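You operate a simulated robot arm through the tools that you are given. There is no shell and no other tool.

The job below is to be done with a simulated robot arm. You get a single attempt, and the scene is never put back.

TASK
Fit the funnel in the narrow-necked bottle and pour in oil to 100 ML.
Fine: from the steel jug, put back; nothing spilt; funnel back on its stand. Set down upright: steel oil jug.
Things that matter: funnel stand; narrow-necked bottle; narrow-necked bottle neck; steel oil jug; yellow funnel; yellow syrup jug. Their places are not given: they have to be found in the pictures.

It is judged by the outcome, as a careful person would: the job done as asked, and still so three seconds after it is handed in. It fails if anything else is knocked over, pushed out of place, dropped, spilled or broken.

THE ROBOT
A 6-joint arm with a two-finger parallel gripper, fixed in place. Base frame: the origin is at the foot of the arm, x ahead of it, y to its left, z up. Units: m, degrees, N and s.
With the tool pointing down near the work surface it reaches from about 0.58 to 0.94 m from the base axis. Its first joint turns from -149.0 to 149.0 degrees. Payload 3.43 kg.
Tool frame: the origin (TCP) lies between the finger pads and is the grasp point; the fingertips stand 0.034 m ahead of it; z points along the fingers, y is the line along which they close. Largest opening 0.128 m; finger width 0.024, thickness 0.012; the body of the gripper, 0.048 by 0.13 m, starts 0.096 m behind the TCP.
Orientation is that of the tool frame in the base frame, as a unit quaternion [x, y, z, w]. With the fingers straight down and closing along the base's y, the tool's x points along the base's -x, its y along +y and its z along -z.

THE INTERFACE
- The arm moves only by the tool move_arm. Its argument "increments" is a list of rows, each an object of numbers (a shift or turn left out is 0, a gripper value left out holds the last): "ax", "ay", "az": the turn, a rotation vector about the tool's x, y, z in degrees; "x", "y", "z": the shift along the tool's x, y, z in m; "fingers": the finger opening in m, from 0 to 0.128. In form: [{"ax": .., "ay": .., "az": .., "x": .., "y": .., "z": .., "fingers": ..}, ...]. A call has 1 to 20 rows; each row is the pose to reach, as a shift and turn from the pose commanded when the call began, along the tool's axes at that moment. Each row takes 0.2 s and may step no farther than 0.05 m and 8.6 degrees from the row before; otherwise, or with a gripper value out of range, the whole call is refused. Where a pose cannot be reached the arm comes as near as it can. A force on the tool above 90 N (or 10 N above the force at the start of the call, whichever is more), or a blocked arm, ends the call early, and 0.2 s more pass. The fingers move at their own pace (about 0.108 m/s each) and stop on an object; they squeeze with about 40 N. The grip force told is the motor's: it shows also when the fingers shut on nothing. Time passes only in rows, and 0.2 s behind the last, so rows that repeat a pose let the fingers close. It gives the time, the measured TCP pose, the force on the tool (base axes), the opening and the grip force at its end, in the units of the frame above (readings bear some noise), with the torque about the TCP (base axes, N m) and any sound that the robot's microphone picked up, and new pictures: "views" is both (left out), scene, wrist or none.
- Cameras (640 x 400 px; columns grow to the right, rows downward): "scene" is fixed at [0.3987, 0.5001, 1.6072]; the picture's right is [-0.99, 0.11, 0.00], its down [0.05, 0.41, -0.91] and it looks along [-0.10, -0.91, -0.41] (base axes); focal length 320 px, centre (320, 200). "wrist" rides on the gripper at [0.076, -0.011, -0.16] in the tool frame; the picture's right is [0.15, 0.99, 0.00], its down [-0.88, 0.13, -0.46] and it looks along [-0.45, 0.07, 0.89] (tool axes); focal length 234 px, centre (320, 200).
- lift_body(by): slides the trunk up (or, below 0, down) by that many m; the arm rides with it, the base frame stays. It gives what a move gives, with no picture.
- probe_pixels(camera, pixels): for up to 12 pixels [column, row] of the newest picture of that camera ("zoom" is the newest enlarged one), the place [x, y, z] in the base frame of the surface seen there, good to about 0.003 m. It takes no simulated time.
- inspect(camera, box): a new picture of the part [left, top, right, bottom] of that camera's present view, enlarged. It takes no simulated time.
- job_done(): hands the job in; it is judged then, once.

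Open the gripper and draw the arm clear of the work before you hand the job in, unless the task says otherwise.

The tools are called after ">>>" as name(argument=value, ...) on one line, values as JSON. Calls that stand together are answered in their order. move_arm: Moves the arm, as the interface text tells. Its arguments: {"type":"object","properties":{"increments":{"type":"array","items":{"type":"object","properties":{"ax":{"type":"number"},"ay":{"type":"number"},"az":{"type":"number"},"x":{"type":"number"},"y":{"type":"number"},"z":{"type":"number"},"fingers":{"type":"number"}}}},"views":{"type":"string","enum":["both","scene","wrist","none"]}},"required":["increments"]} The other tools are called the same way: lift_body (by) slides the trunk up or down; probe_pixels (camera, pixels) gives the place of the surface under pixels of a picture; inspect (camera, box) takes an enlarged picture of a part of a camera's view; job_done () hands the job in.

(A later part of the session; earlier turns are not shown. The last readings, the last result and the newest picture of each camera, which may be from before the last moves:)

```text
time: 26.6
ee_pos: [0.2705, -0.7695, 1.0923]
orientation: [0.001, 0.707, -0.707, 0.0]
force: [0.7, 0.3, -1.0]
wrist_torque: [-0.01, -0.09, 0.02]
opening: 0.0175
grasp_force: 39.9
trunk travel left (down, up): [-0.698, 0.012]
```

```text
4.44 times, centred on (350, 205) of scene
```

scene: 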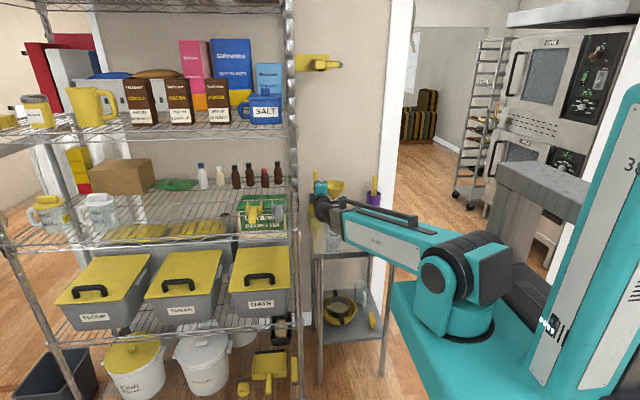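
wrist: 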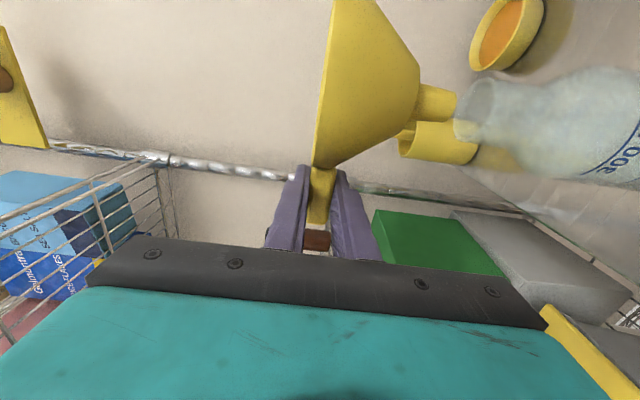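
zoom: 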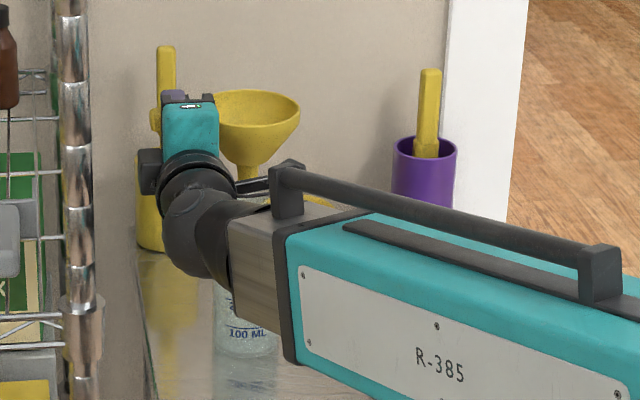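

The rim centre from this view is ≈(0.197,-0.767) and the stem axis ≈(0.196,-0.767), so they are aligned. I lower the stem into the neck in small steps, stopping short of full seating.

>>> move_arm(increments=[{"y": 0.01}, {"y": 0.02}, {"y": 0.028}, {"y": 0.034}, {"y": 0.034}], views="wrist")

>>> inspect(camera="wrist", box=[380, 20, 620, 170])

```text
time: 27.8
ee_pos: [0.2702, -0.7693, 1.0582]
orientation: [0.0, -0.707, 0.707, 0.0]
force: [0.5, -1.1, -1.5]
wrist_torque: [0.01, -0.08, 0.0]
opening: 0.0174
grasp_force: 39.9
trunk travel left (down, up): [-0.698, 0.012]
```

wrist: 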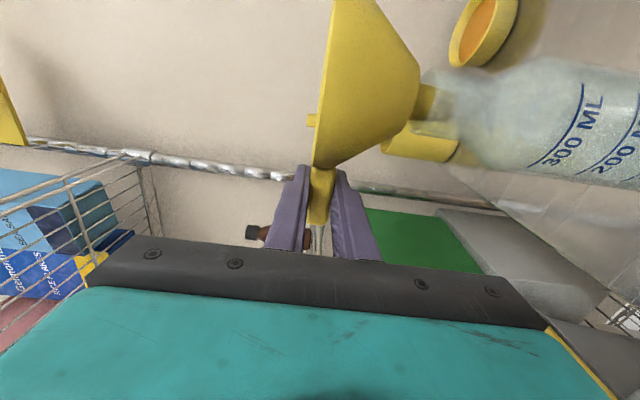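

```text
2.67 times, centred on (500, 95) of wrist
```

zoom: 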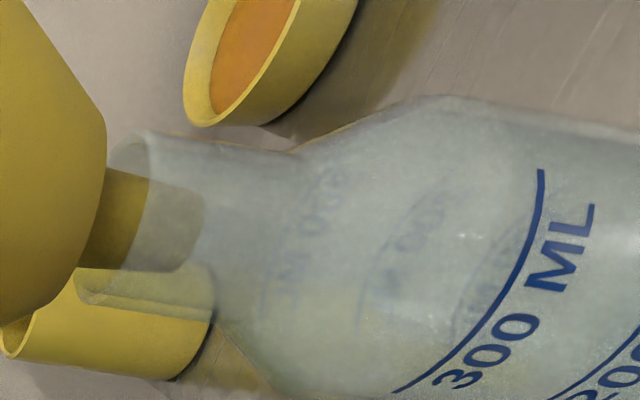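

The stem is visibly inside the neck. I lower further until the cone shoulder sits on the rim, watching the force.

>>> move_arm(increments=[{"y": 0.003}, {"y": 0.006}, {"y": 0.008}, {"y": 0.008}], views="wrist")

>>> inspect(camera="wrist", box=[380, 20, 540, 120])

```text
time: 28.8
ee_pos: [0.2709, -0.7695, 1.0523]
orientation: [0.0, -0.706, 0.708, 0.0]
force: [-0.8, 1.2, -1.4]
wrist_torque: [0.08, -0.05, -0.08]
opening: 0.0173
grasp_force: 39.8
trunk travel left (down, up): [-0.698, 0.012]
```

wrist: 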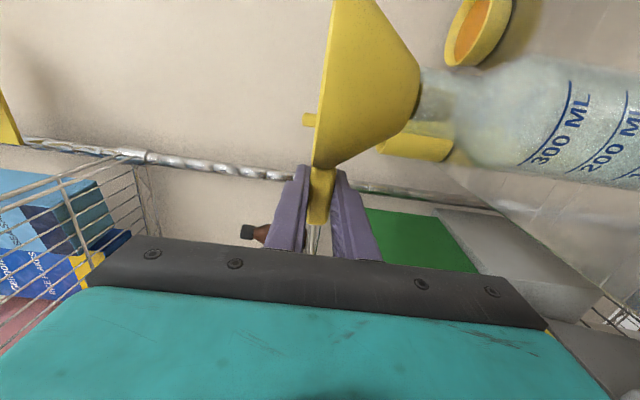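

```text
4.00 times, centred on (460, 70) of wrist
```

zoom: 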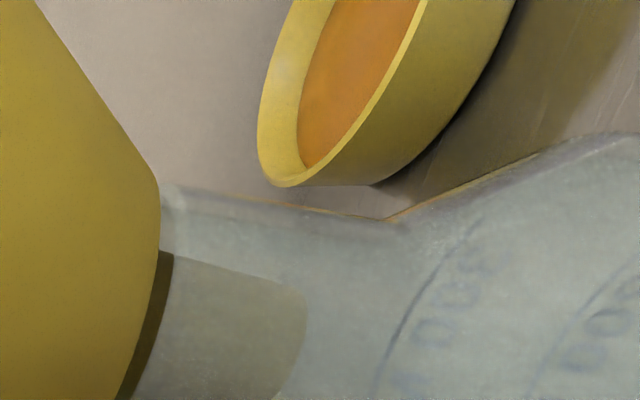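

I look at the junction of cone and neck more closely.

>>> inspect(camera="wrist", box=[380, 50, 500, 140])

>>> inspect(camera="scene", box=[310, 170, 370, 220])

```text
4.44 times, centred on (440, 95) of wrist
```

zoom: 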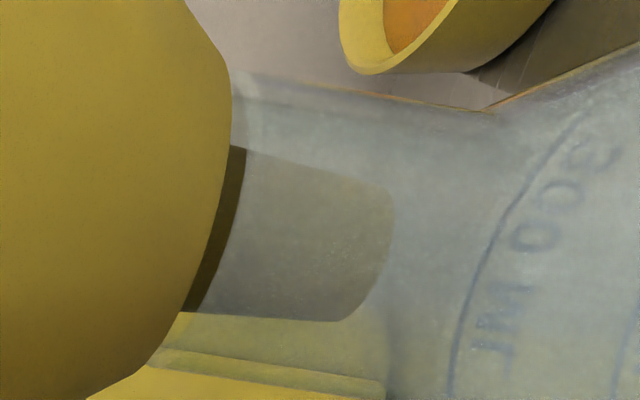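

```text
8.00 times, centred on (340, 195) of scene
```

zoom: 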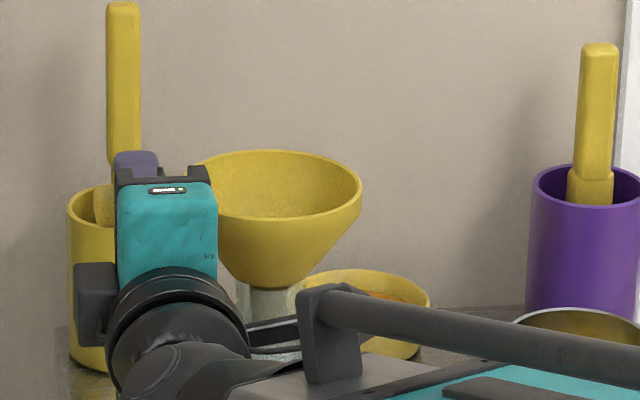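

A gap of ≈3–4 mm remains between cone and rim (dark strip at (230,190) in the zoom). I lower in 1 mm steps.

>>> move_arm(increments=[{"y": 0.001}, {"y": 0.002}, {"y": 0.003}, {"y": 0.003}], views="wrist")

>>> inspect(camera="wrist", box=[380, 50, 500, 140])

```text
time: 29.8
ee_pos: [0.2699, -0.7679, 1.0486]
orientation: [0.0, -0.707, 0.707, 0.0]
force: [0.8, 0.0, -2.1]
wrist_torque: [0.02, -0.02, 0.01]
opening: 0.0174
grasp_force: 39.6
trunk travel left (down, up): [-0.698, 0.012]
```

wrist: 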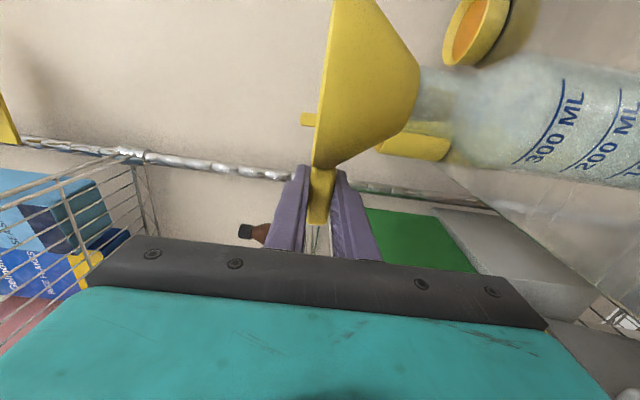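

```text
4.44 times, centred on (440, 95) of wrist
```

zoom: 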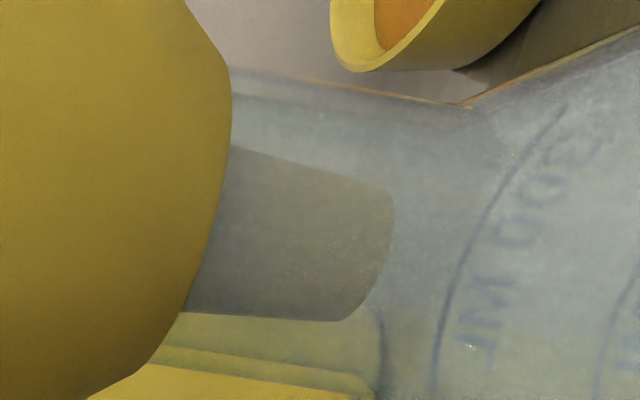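

The gap is no longer visible, yet no contact force. I lower 1.5 mm more in half-millimetre steps.

>>> move_arm(increments=[{"y": 0.0005}, {"y": 0.001}, {"y": 0.0015}, {"y": 0.0015}], views="none")

```text
time: 30.8
ee_pos: [0.2688, -0.7682, 1.0482]
orientation: [0.001, -0.706, 0.708, -0.001]
force: [2.2, -1.0, 5.0]
wrist_torque: [-0.01, 0.24, 0.07]
opening: 0.0174
grasp_force: 39.7
trunk travel left (down, up): [-0.698, 0.012]
```

Contact: the vertical force went up by ≈6.5 N, so the funnel is seated. I ease up half a millimetre and open the fingers gradually.

>>> move_arm(increments=[{"y": -0.0007}, {"y": -0.0007, "fingers": 0.0185}, {"y": -0.0007, "fingers": 0.022}, {"y": -0.0007, "fingers": 0.03}, {"y": -0.0007, "fingers": 0.05}, {"y": -0.0007, "fingers": 0.05}], views="both")

>>> inspect(camera="wrist", box=[260, 0, 500, 240])

```text
time: 32.2
ee_pos: [0.2702, -0.7691, 1.0484]
orientation: [0.0, 0.707, -0.707, 0.0]
force: [0.0, 0.1, -0.5]
wrist_torque: [-0.01, -0.04, 0.01]
opening: 0.0499
grasp_force: 0.1
trunk travel left (down, up): [-0.698, 0.012]
```

scene: 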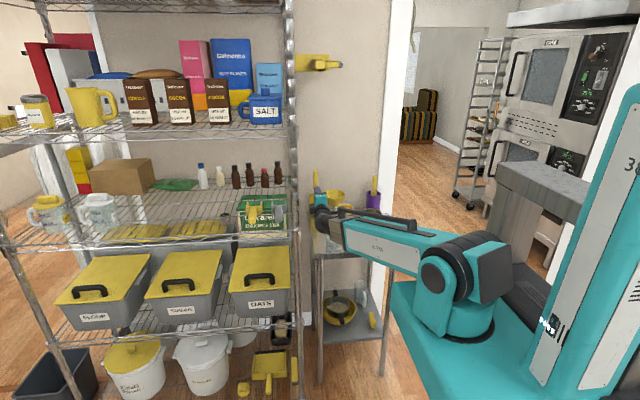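
wrist: 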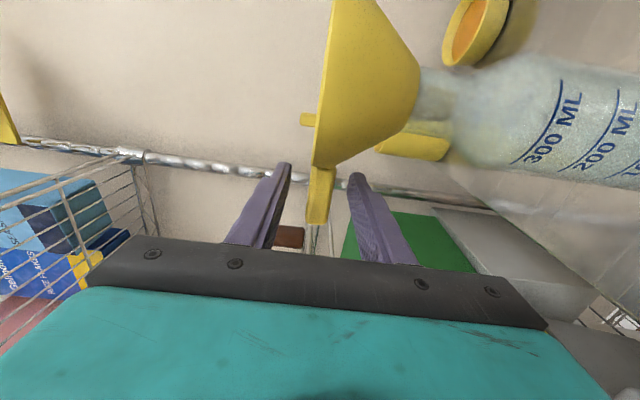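

```text
1.67 times, centred on (380, 120) of wrist
```

zoom: 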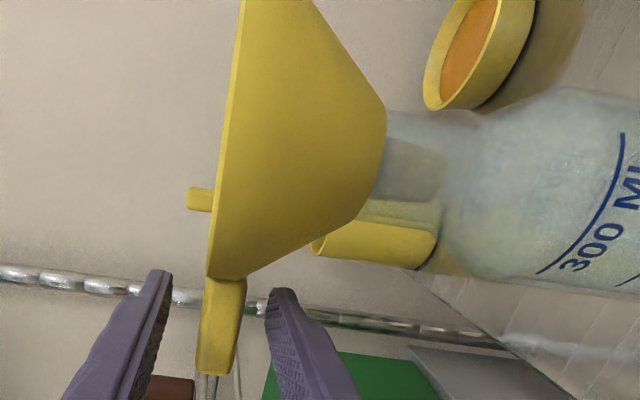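

The funnel stays seated on the neck. I back the open fingers off the handle (+y), then lower in front of the table to about (0.27,-0.64,0.92).

>>> move_arm(increments=[{"z": -0.025}, {"z": -0.05}, {"z": -0.075}, {"z": -0.09, "y": 0.035}, {"z": -0.105, "y": 0.075}, {"z": -0.12, "y": 0.11}, {"z": -0.129, "y": 0.128}], views="both")

>>> inspect(camera="scene", box=[300, 170, 400, 250])

```text
time: 33.8
ee_pos: [0.2711, -0.6401, 0.9194]
orientation: [0.0, -0.707, 0.707, 0.0]
force: [-0.3, 0.9, 0.6]
wrist_torque: [0.0, 0.02, -0.03]
opening: 0.05
grasp_force: 0.0
trunk travel left (down, up): [-0.698, 0.012]
```

scene: 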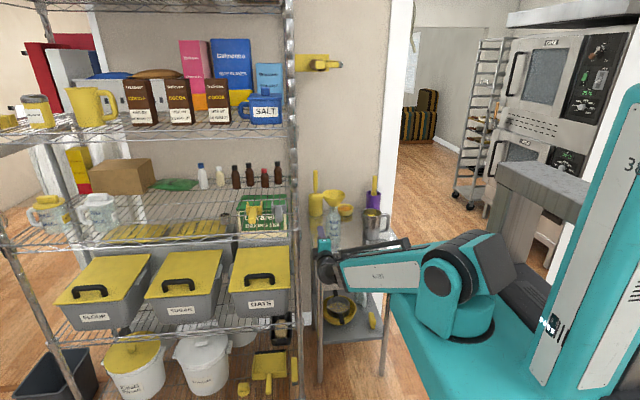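
wrist: 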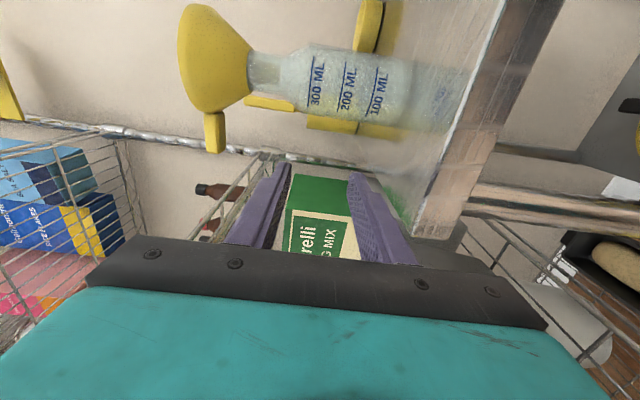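

```text
5.00 times, centred on (350, 210) of scene
```

zoom: 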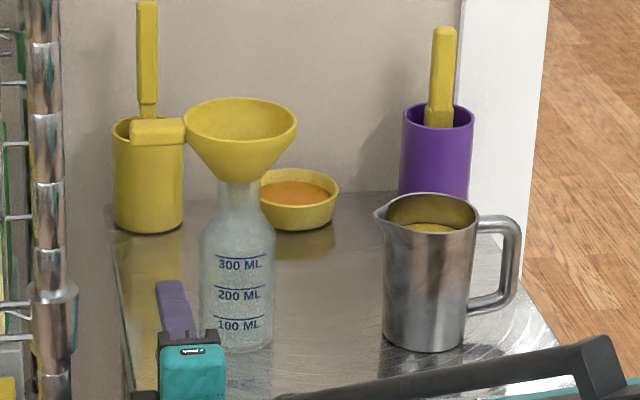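

The funnel stands upright in the bottle. Now I zoom onto the steel jug for its body edges, handle gap and oil level.

>>> inspect(camera="scene", box=[352, 203, 396, 247])

>>> inspect(camera="scene", box=[318, 205, 350, 245])

```text
9.09 times, centred on (374, 225) of scene
```

zoom: 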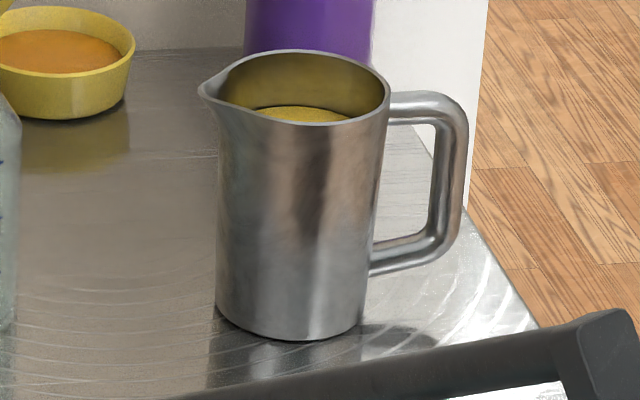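

```text
10.00 times, centred on (334, 225) of scene
```

zoom: 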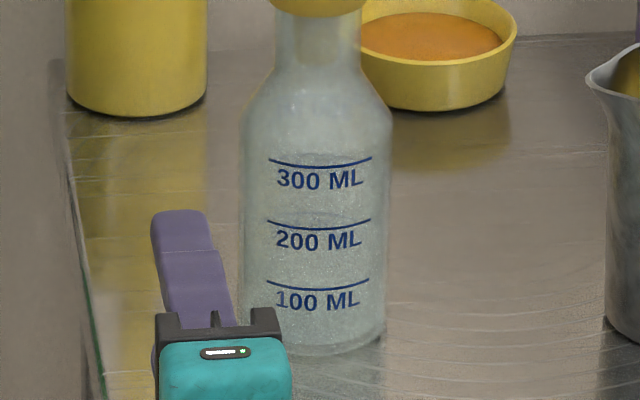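

I probe the jug's body edges and handle with fractional pixels of the scene picture.

>>> probe_pixels(camera="scene", pixels=[[363.0, 224], [371.6, 224], [380.0, 224], [387.2, 224], [388.2, 224], [389.2, 224], [371.6, 232], [371.6, 218], [385.5, 214.2], [384, 231.5], [361.2, 212.8], [381.2, 212.5]])

>>> probe_pixels(camera="scene", pixels=[[373, 215.3], [370, 215.5], [371.5, 239.8], [362.8, 236], [378.6, 236], [374, 208.6], [366, 210], [361, 213.3], [371, 216.6], [378, 216], [340, 222.5], [333.5, 222.5]])

```text
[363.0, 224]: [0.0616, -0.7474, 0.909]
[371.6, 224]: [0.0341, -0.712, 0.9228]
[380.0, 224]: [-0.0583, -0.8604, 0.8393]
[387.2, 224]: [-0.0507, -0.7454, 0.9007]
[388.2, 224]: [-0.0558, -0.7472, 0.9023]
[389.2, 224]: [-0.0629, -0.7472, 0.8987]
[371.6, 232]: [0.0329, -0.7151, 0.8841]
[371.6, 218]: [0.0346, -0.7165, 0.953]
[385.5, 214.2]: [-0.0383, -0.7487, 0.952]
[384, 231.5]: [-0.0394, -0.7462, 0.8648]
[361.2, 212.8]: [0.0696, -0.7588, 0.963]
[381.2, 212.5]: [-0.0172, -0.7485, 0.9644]
```

```text
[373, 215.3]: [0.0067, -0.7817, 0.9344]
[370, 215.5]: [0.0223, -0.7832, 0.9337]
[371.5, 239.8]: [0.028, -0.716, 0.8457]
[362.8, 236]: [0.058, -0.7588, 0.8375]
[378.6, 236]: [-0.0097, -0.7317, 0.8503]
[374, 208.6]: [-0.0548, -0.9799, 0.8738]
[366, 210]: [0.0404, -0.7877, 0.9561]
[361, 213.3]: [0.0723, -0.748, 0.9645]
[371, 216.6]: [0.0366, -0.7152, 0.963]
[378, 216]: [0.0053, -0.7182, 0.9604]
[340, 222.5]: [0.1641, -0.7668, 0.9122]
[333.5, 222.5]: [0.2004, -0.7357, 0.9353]
```

Jug: axis ≈(0.0215,-0.752), radius ≈0.039, rim z≈0.9635, oil surface z≈0.934, spout toward +x, handle toward -x. I'll grip it from above across y, so I first pitch the tool back to pointing down, clear of the bottle.

>>> move_arm(increments=[{"ax": -8.18, "x": 0.0038, "y": -0.0019, "z": 0.0104}, {"ax": -16.36, "x": 0.0076, "y": -0.0046, "z": 0.0161}, {"ax": -24.54, "x": 0.0115, "y": -0.0088, "z": 0.0175}, {"ax": -32.72, "x": 0.0153, "y": -0.0147, "z": 0.0144}, {"ax": -40.9, "x": 0.0191, "y": -0.023, "z": 0.0075}, {"ax": -49.08, "x": 0.0228, "y": -0.0344, "z": -0.0076}, {"ax": -57.26, "x": 0.0265, "y": -0.0493, "z": -0.0303}, {"ax": -65.44, "x": 0.0301, "y": -0.0683, "z": -0.0552}, {"ax": -73.62, "x": 0.0337, "y": -0.0913, "z": -0.0824}, {"ax": -81.8, "x": 0.0374, "y": -0.1188, "z": -0.1108}, {"ax": -90, "x": 0.041, "y": -0.151, "z": -0.14}], views="scene")

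```text
time: 36.2
ee_pos: [0.2289, -0.5005, 1.0725]
orientation: [0.0, 1.0, 0.001, -0.001]
force: [0.1, 0.3, 0.4]
wrist_torque: [0.0, -0.01, -0.01]
opening: 0.0504
grasp_force: 0.1
out of reach, approached as far as the arm can: row 3, 4, 5, 6, 7, 8
trunk travel left (down, up): [-0.698, 0.012]
```

scene: 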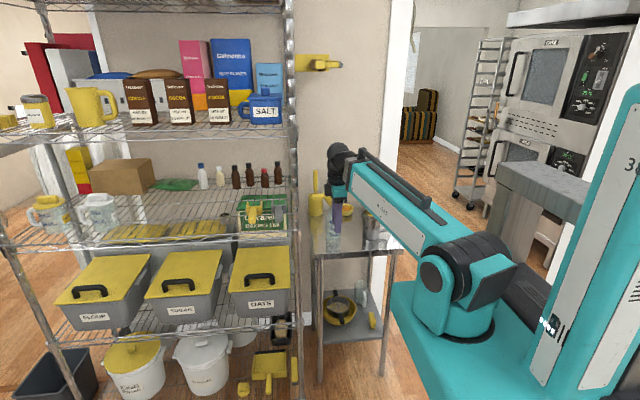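

Now I move over to above the jug at (0.0215,-0.752,1.13), opening the fingers wide.

>>> move_arm(increments=[{"x": 0.0415, "y": -0.012, "z": -0.0115, "fingers": 0.126}, {"x": 0.083, "y": -0.024, "z": -0.023}, {"x": 0.1245, "y": -0.036, "z": -0.0345}, {"x": 0.166, "y": -0.048, "z": -0.046}, {"x": 0.2075, "y": -0.06, "z": -0.0575}, {"x": 0.2075, "y": -0.108, "z": -0.0575}, {"x": 0.2075, "y": -0.156, "z": -0.0575}, {"x": 0.2075, "y": -0.204, "z": -0.0575}, {"x": 0.2075, "y": -0.252, "z": -0.0575}], views="both")

>>> inspect(camera="wrist", box=[200, 0, 440, 150])

```text
time: 38.2
ee_pos: [0.019, -0.7533, 1.1281]
orientation: [-0.001, 1.0, 0.001, 0.0]
force: [0.3, -0.6, 0.4]
wrist_torque: [0.03, -0.02, 0.02]
opening: 0.1257
grasp_force: 0.0
trunk travel left (down, up): [-0.698, 0.012]
```

scene: 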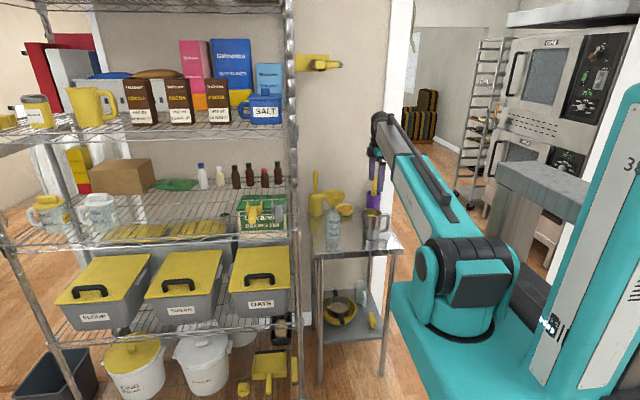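
wrist: 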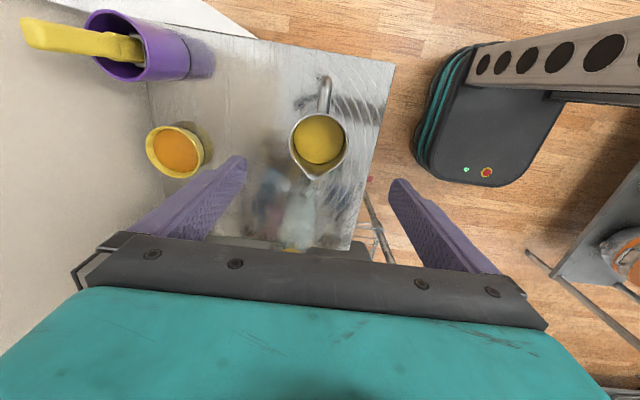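

```text
2.67 times, centred on (320, 75) of wrist
```

zoom: 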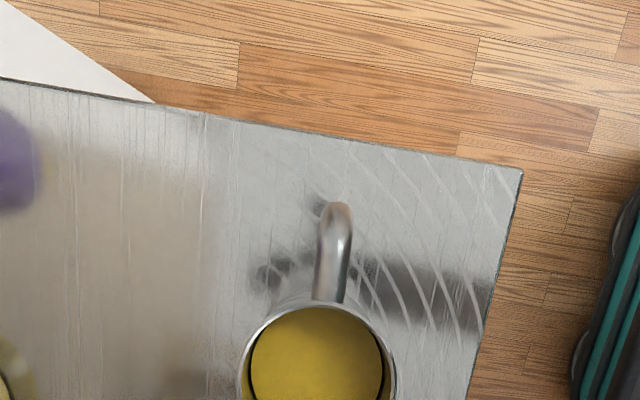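

The jug shows from above: rim centre near (319,139), spout at (309,178), handle at (324,95). I probe rim points for an exact centre.

>>> inspect(camera="wrist", box=[260, 60, 380, 200])

>>> probe_pixels(camera="wrist", pixels=[[290.5, 135], [347, 139], [320, 113], [318, 164], [309, 180], [297, 117], [342, 119], [318, 140], [324, 95], [326, 80], [303, 130], [335, 150]])

```text
2.86 times, centred on (320, 130) of wrist
```

zoom: 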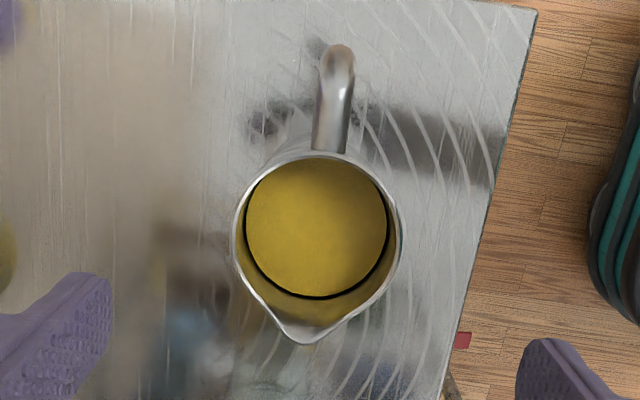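

```text
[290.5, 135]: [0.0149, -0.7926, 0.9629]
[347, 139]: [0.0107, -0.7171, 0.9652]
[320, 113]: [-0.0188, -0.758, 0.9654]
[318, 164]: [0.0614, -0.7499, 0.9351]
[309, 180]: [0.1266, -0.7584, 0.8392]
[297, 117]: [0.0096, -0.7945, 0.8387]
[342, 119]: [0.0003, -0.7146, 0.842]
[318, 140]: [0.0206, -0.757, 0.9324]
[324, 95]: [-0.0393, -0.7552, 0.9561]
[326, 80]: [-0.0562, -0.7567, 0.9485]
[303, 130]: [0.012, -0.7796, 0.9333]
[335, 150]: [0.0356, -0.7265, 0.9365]
```

Jug axis refined to ≈(0.0205,-0.7545). I descend around it, first to z≈0.96.

>>> move_arm(increments=[{"y": -0.001, "z": 0.045}, {"y": -0.001, "z": 0.09}, {"y": -0.001, "z": 0.135}, {"y": -0.001, "z": 0.17}], views="both")

>>> inspect(camera="scene", box=[330, 180, 410, 250])

```text
time: 39.2
ee_pos: [0.0207, -0.7523, 0.9597]
orientation: [0.001, 1.0, 0.001, 0.0]
force: [0.7, -0.7, 0.9]
wrist_torque: [0.01, 0.0, 0.0]
opening: 0.1261
grasp_force: 0.0
trunk travel left (down, up): [-0.698, 0.012]
```

scene: 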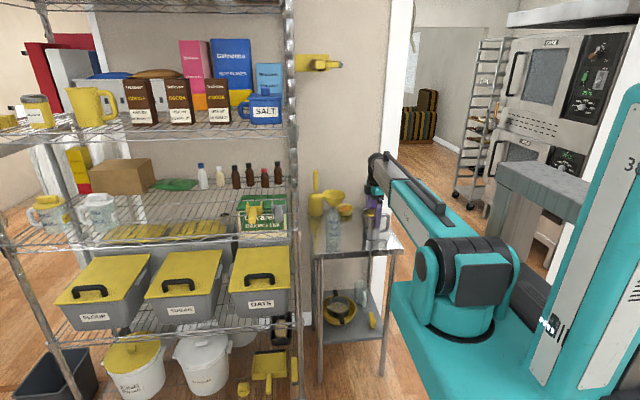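
wrist: 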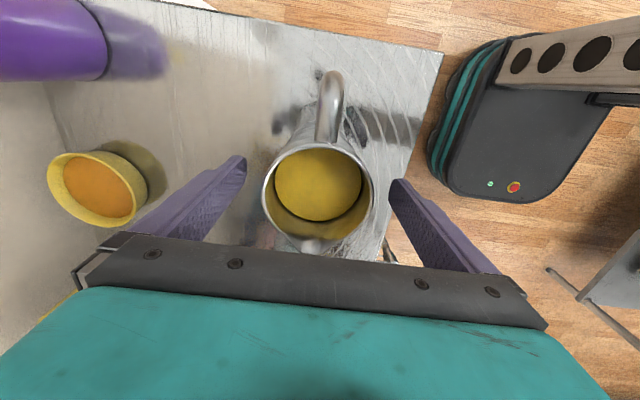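

```text
5.71 times, centred on (370, 215) of scene
```

zoom: 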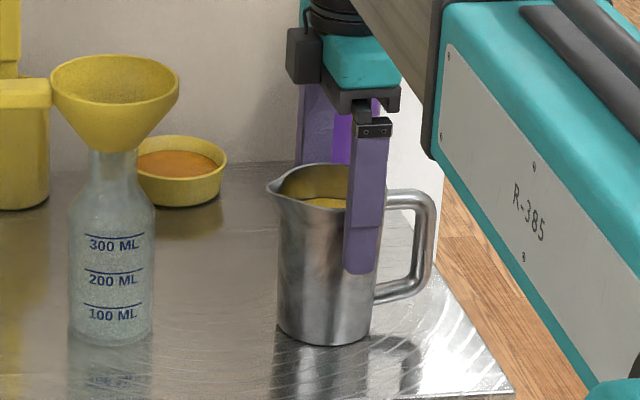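

The jug is centred between the fingers (rim 262–373 between tips at 247 and 390). I go down the last 6 cm and then close the fingers on the body.

>>> move_arm(increments=[{"z": 0.03}, {"z": 0.062}, {"z": 0.062}], views="wrist")

>>> inspect(camera="scene", box=[330, 180, 410, 250])

```text
time: 40.0
ee_pos: [0.0215, -0.7537, 0.8982]
orientation: [0.0, 1.0, 0.0, 0.0]
force: [0.1, 0.7, -0.6]
wrist_torque: [0.01, -0.02, -0.02]
opening: 0.126
grasp_force: 0.0
trunk travel left (down, up): [-0.698, 0.012]
```

wrist: 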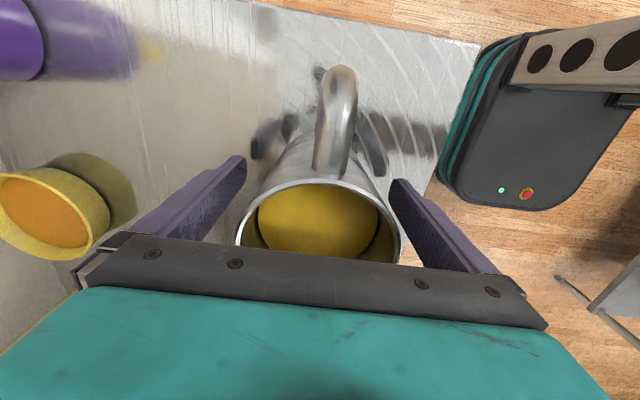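

```text
5.71 times, centred on (370, 215) of scene
```

zoom: 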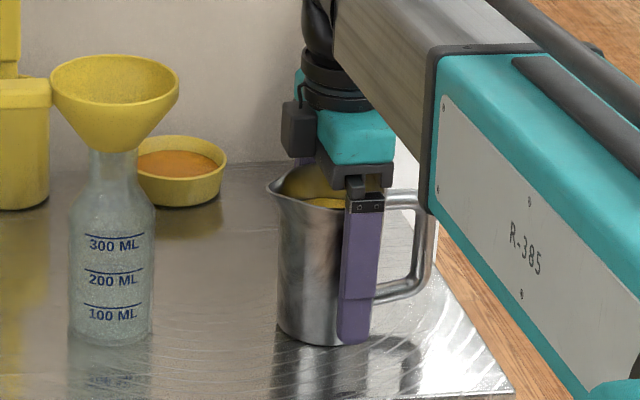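

The finger seems a bit right of the jug's middle in the scene zoom; I probe the finger and the jug to verify x alignment before closing.

>>> probe_pixels(camera="scene", pixels=[[377.2, 227.3], [374.6, 227.3], [380.0, 227.3], [376.5, 236], [374.2, 236], [378.5, 236], [366, 227.3], [370, 227.3], [362.8, 227.3], [364, 236]])

>>> probe_pixels(camera="wrist", pixels=[[240, 160], [398, 183], [408, 190], [230, 165], [240, 220], [403, 230], [320, 182], [262, 200], [378, 200], [336, 120]])

```text
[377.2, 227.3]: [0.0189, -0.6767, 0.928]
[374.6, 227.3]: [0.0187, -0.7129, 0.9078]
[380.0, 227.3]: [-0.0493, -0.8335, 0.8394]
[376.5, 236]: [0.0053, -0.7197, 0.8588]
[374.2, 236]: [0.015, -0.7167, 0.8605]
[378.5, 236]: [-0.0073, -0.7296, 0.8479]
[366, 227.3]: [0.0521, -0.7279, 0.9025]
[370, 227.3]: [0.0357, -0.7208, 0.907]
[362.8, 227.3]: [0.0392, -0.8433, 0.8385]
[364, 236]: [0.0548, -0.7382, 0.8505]
```

```text
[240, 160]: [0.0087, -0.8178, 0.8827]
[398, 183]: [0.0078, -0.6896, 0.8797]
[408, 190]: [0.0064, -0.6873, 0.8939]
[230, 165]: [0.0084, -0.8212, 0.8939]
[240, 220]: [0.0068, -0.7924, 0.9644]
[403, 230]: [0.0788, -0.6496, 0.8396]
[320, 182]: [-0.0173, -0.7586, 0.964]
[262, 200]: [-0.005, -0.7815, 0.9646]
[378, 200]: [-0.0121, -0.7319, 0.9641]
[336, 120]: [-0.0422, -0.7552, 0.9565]
```

The finger is at x≈0.020, matching the jug's axis (≈0.0215). I close the fingers on the jug.

>>> move_arm(increments=[{"fingers": 0.1}, {"fingers": 0.085}, {"fingers": 0.06}, {"fingers": 0.04}, {"fingers": 0.04}], views="wrist")

>>> inspect(camera="scene", box=[330, 180, 410, 250])

```text
time: 41.2
ee_pos: [0.0215, -0.7525, 0.8981]
orientation: [0.0, 1.0, 0.0, 0.0]
force: [0.1, -1.0, 0.2]
wrist_torque: [0.06, -0.03, 0.01]
opening: 0.0791
grasp_force: 40.0
trunk travel left (down, up): [-0.698, 0.012]
```

wrist: 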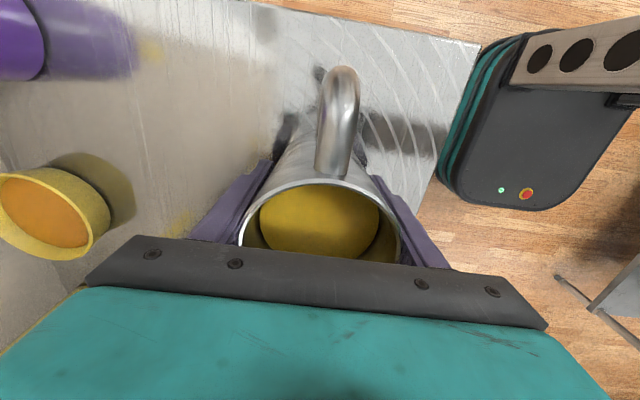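

```text
5.71 times, centred on (370, 215) of scene
```

zoom: 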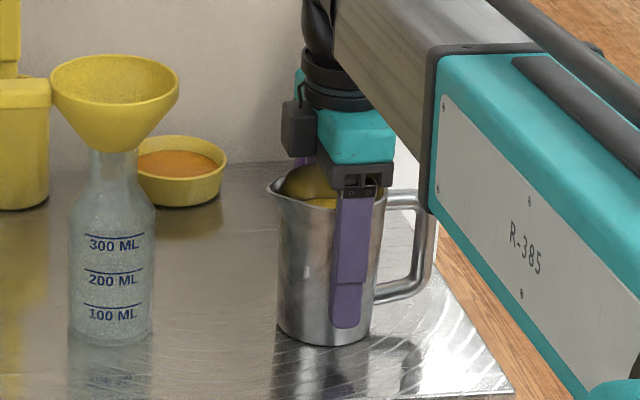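

The jug is gripped (0.079 m, 40 N). I lift it gently a few centimetres and check that it doesn't slip.

>>> move_arm(increments=[{"z": -0.005}, {"z": -0.012}, {"z": -0.022}, {"z": -0.032}, {"z": -0.04}, {"z": -0.04}], views="wrist")

>>> inspect(camera="scene", box=[330, 175, 410, 245])

```text
time: 42.6
ee_pos: [0.0211, -0.7532, 0.9353]
orientation: [0.001, 1.0, 0.0, 0.0]
force: [-0.2, -1.3, -1.0]
wrist_torque: [0.0, -0.01, 0.03]
opening: 0.0794
grasp_force: 39.7
trunk travel left (down, up): [-0.698, 0.012]
```

wrist: 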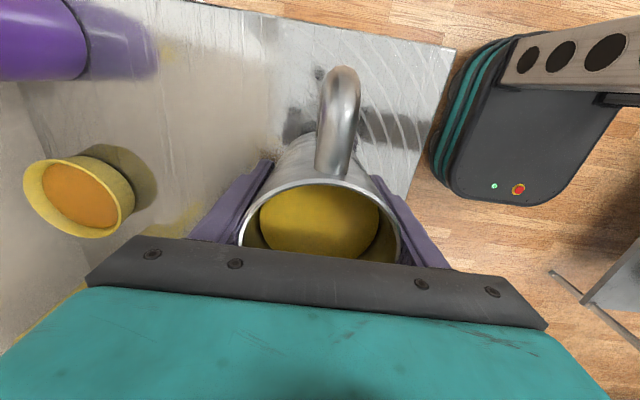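

```text
5.71 times, centred on (370, 210) of scene
```

zoom: 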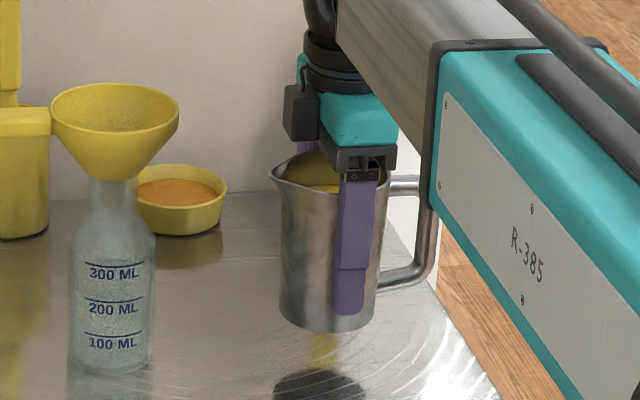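

The jug is up. I notice a yellowish patch beneath it on the table at (325,350) of the zoom; I look closer to make sure it's only a reflection.

>>> inspect(camera="scene", box=[355, 222, 391, 252])

>>> inspect(camera="wrist", box=[230, 60, 410, 260])

```text
13.33 times, centred on (373, 237) of scene
```

zoom: 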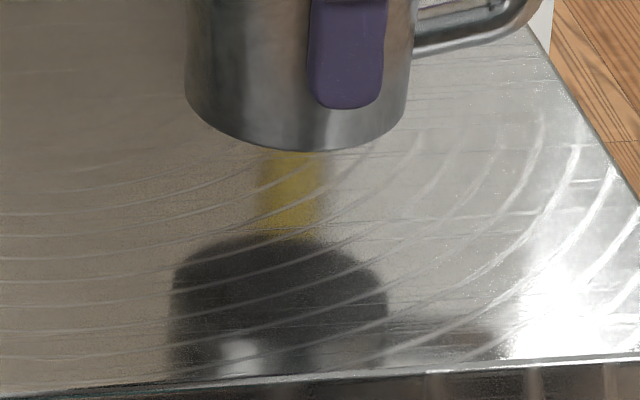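

```text
2.00 times, centred on (320, 160) of wrist
```

zoom: 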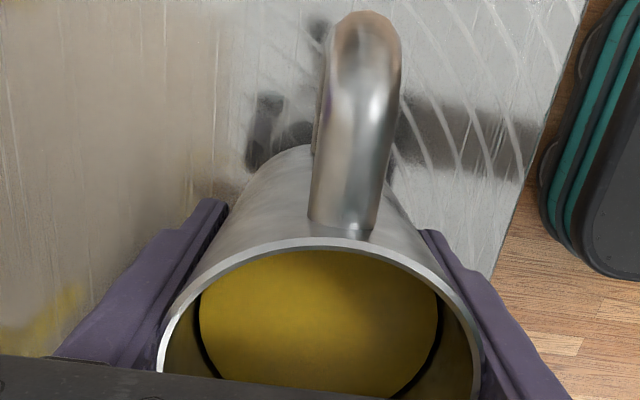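

The yellow strip is just the mirrored spatula of the purple cup. I raise the jug gently and carry it next to the funnel, ending at TCP ≈(0.094,-0.768,1.06).

>>> move_arm(increments=[{"z": -0.01}, {"z": -0.03}, {"z": -0.055}, {"z": -0.08}, {"z": -0.105}, {"z": -0.12}, {"z": -0.125, "x": -0.007, "y": -0.002}, {"z": -0.125, "x": -0.02, "y": -0.005}, {"z": -0.125, "x": -0.037, "y": -0.008}, {"z": -0.125, "x": -0.055, "y": -0.012}, {"z": -0.125, "x": -0.067, "y": -0.014}, {"z": -0.125, "x": -0.0725, "y": -0.015}, {"z": -0.125, "x": -0.0725, "y": -0.015}], views="both")

>>> inspect(camera="scene", box=[310, 165, 400, 245])

```text
time: 45.4
ee_pos: [0.0929, -0.7672, 1.0615]
orientation: [0.001, 1.0, 0.001, 0.0]
force: [-0.7, 0.1, -1.3]
wrist_torque: [-0.03, -0.02, -0.03]
opening: 0.079
grasp_force: 39.5
trunk travel left (down, up): [-0.698, 0.012]
```

scene: 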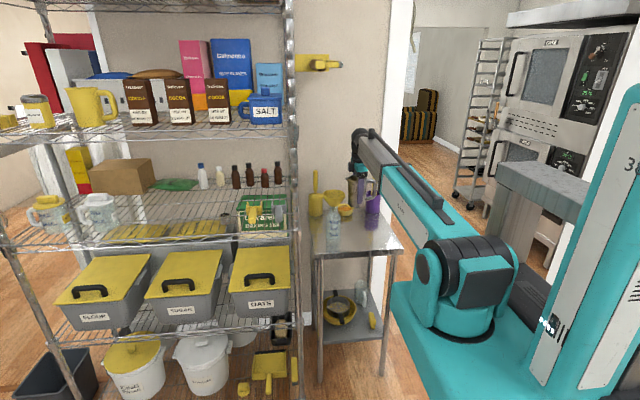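
wrist: 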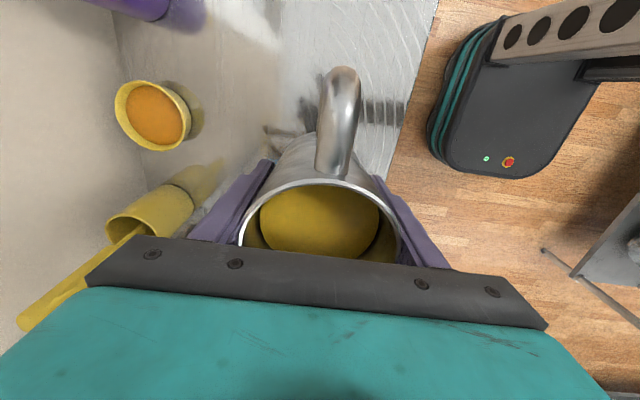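

```text
5.00 times, centred on (355, 205) of scene
```

zoom: 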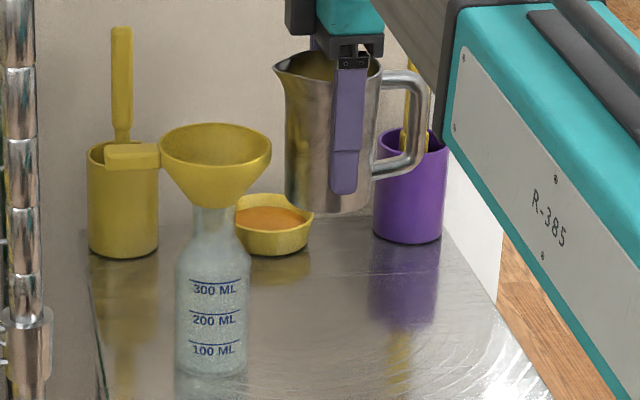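

The jug hangs beside the funnel. I probe the spout tip and the funnel's rim edges in the zoom to set the pour position.

>>> probe_pixels(camera="zoom", pixels=[[277, 66], [280, 72], [268, 150], [163, 145], [212, 178], [214, 126], [215, 140], [262, 158], [300, 200], [370, 205], [135, 155], [213, 370]])

```text
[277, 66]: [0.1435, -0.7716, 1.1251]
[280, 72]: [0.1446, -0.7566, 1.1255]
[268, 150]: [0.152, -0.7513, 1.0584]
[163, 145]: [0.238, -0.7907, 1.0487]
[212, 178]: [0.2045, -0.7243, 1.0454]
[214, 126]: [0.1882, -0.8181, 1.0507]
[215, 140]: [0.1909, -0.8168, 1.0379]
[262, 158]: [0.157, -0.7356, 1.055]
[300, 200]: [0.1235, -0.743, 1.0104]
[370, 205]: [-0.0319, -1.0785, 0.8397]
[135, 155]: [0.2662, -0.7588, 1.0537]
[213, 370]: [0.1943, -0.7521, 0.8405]
```

Spout tip ≈(0.144,-0.765,1.1255), funnel rim centre ≈(0.196,-0.770), rim z≈1.05. I start tilting the jug about y toward the funnel, to 28° (below the expected pour angle of ≈31°).

>>> move_arm(increments=[{"ay": 2}, {"ay": 5}, {"ay": 9}, {"ay": 13}, {"ay": 17}, {"ay": 20.5, "x": -0.001, "z": 0.002}, {"ay": 23.5, "x": -0.001, "z": 0.003}, {"ay": 26, "x": -0.001, "z": 0.004}, {"ay": 28, "x": -0.001, "z": 0.004}, {"ay": 28, "x": -0.001, "z": 0.004}], views="both")

>>> inspect(camera="scene", box=[310, 165, 400, 245])

```text
time: 47.6
ee_pos: [0.0945, -0.768, 1.0559]
orientation: [0.0, 0.97, 0.0, -0.242]
force: [-0.2, -0.6, -2.2]
wrist_torque: [0.03, -0.02, -0.03]
opening: 0.0793
grasp_force: 40.3
trunk travel left (down, up): [-0.698, 0.012]
```

scene: 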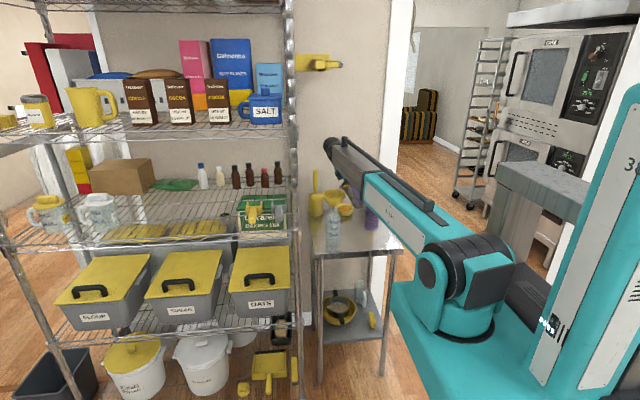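
wrist: 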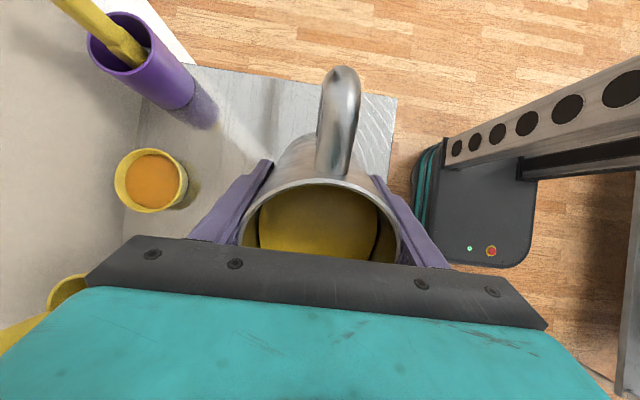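

```text
5.00 times, centred on (355, 205) of scene
```

zoom: 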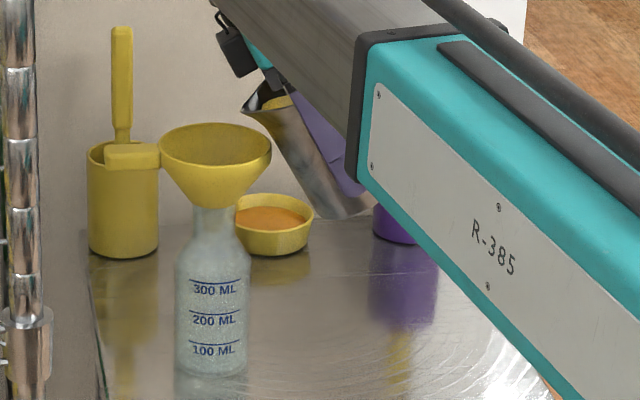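

Tilt is 28°, the jug held rigidly. I zoom in on the spout and funnel.

>>> inspect(camera="scene", box=[322, 172, 374, 212])

>>> probe_pixels(camera="scene", pixels=[[339.8, 187], [340.3, 186.3], [344.5, 185], [349, 184.5]])

```text
10.00 times, centred on (348, 192) of scene
```

zoom: 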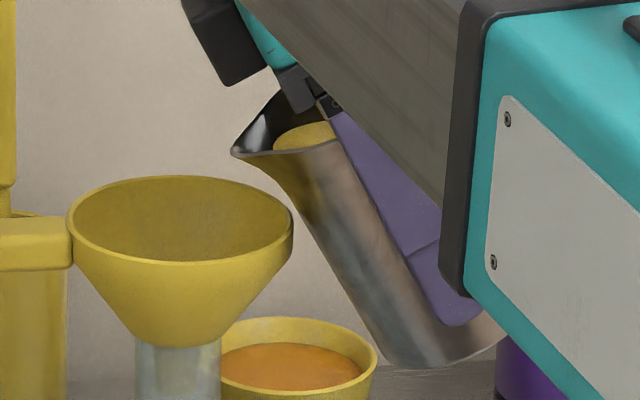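

```text
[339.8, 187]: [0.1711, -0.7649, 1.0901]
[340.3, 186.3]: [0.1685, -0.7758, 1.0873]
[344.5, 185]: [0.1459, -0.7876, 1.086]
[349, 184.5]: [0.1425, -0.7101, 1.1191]
```

The spout tip is at (0.170,-0.765,1.090), inside the funnel's rim edge (x≈0.15). I tilt on to 32° slowly, pivoting about the spout tip, and wait to see whether oil flows.

>>> move_arm(increments=[{"ay": 1, "x": 0.001, "z": -0.001}, {"ay": 2, "x": 0.0018, "z": -0.0018}, {"ay": 3, "x": 0.0026, "z": -0.0026}, {"ay": 4, "x": 0.0035, "z": -0.0035}, {"ay": 4, "x": 0.0035, "z": -0.0035}], views="none")

>>> inspect(camera="scene", box=[322, 172, 374, 212])

>>> inspect(camera="scene", box=[318, 205, 350, 245])

```text
time: 48.8
ee_pos: [0.0934, -0.7682, 1.0616]
orientation: [0.0, 0.961, 0.0, -0.276]
force: [-0.2, -0.3, -2.8]
wrist_torque: [-0.02, -0.06, 0.02]
opening: 0.0792
grasp_force: 39.7
trunk travel left (down, up): [-0.698, 0.012]
```

```text
10.00 times, centred on (348, 192) of scene
```

zoom: 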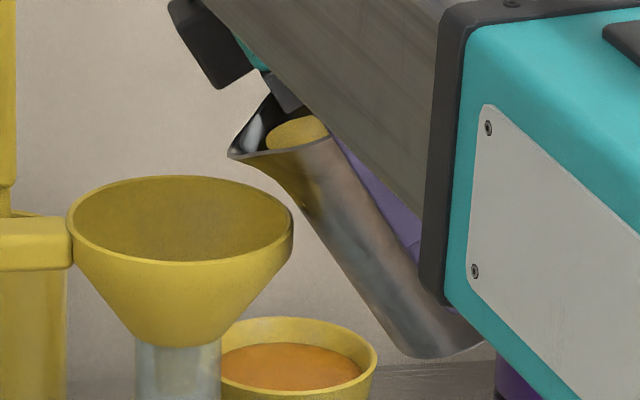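

```text
10.00 times, centred on (334, 225) of scene
```

zoom: 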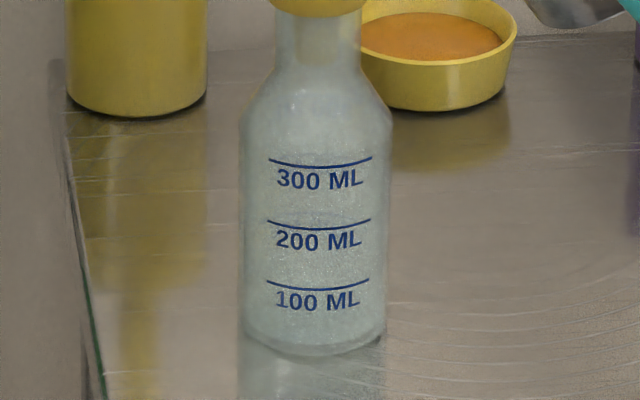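

No oil flows yet at 32°. I add tilt in small steps to 35° and wait again.

>>> move_arm(increments=[{"ay": 1, "x": 0.001, "z": -0.001}, {"ay": 2, "x": 0.002, "z": -0.002}, {"ay": 3, "x": 0.003, "z": -0.003}, {"ay": 3, "x": 0.003, "z": -0.003}, {"ay": 3, "x": 0.003, "z": -0.003}], views="none")

>>> inspect(camera="scene", box=[322, 172, 374, 212])

>>> inspect(camera="scene", box=[318, 205, 350, 245])

```text
time: 50.0
ee_pos: [0.0929, -0.7675, 1.0664]
orientation: [0.0, 0.954, 0.0, -0.301]
force: [-0.1, 0.1, -2.3]
wrist_torque: [0.01, -0.02, 0.01]
opening: 0.0791
grasp_force: 40.3
trunk travel left (down, up): [-0.698, 0.012]
```

```text
10.00 times, centred on (348, 192) of scene
```

zoom: 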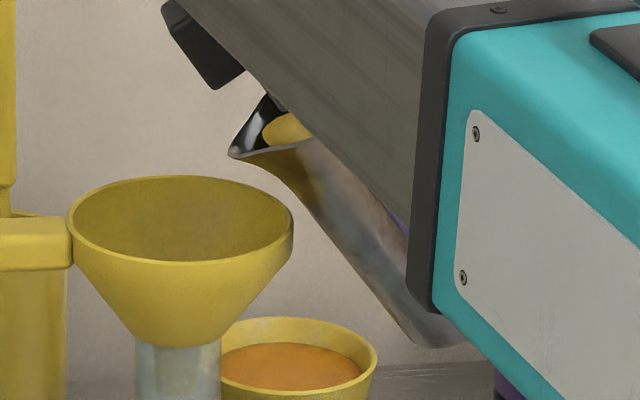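

```text
10.00 times, centred on (334, 225) of scene
```

zoom: 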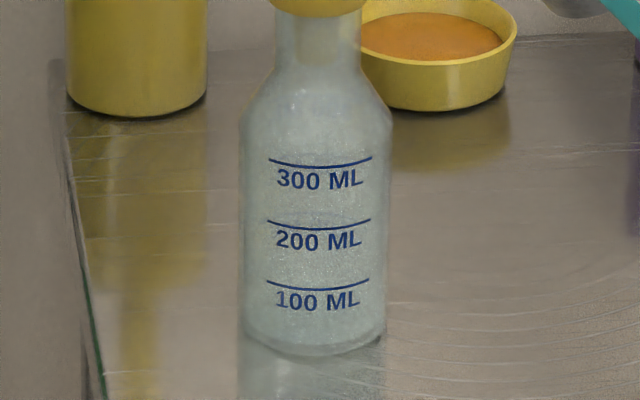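

At 35° the oil's edge (262,130) nears the spout (230,155) but nothing flows. On to 38°.

>>> move_arm(increments=[{"ay": 1, "x": 0.0007, "z": -0.001}, {"ay": 2, "x": 0.0014, "z": -0.002}, {"ay": 3, "x": 0.002, "z": -0.003}, {"ay": 3, "x": 0.002, "z": -0.003}], views="none")

>>> inspect(camera="scene", box=[322, 172, 374, 212])

>>> inspect(camera="scene", box=[318, 205, 350, 245])

```text
time: 51.0
ee_pos: [0.0925, -0.7687, 1.0698]
orientation: [0.0, 0.946, 0.0, -0.325]
force: [0.1, 0.1, -1.4]
wrist_torque: [0.01, -0.02, 0.01]
opening: 0.0789
grasp_force: 40.1
trunk travel left (down, up): [-0.698, 0.012]
```

```text
10.00 times, centred on (348, 192) of scene
```

zoom: 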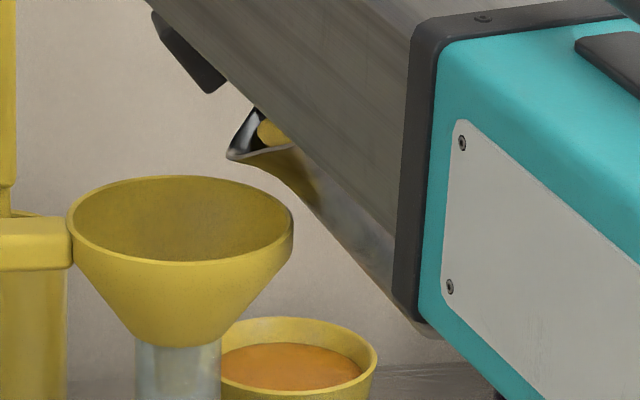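

```text
10.00 times, centred on (334, 225) of scene
```

zoom: 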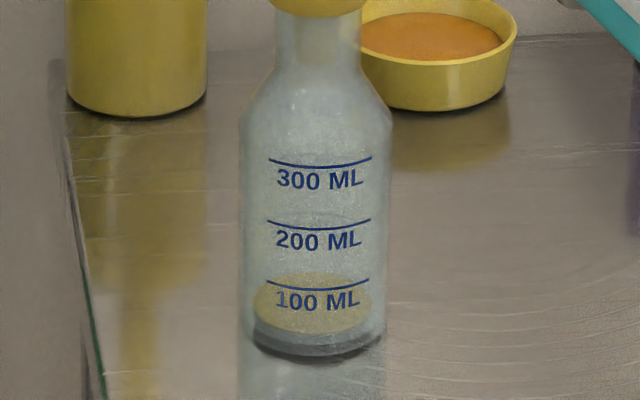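

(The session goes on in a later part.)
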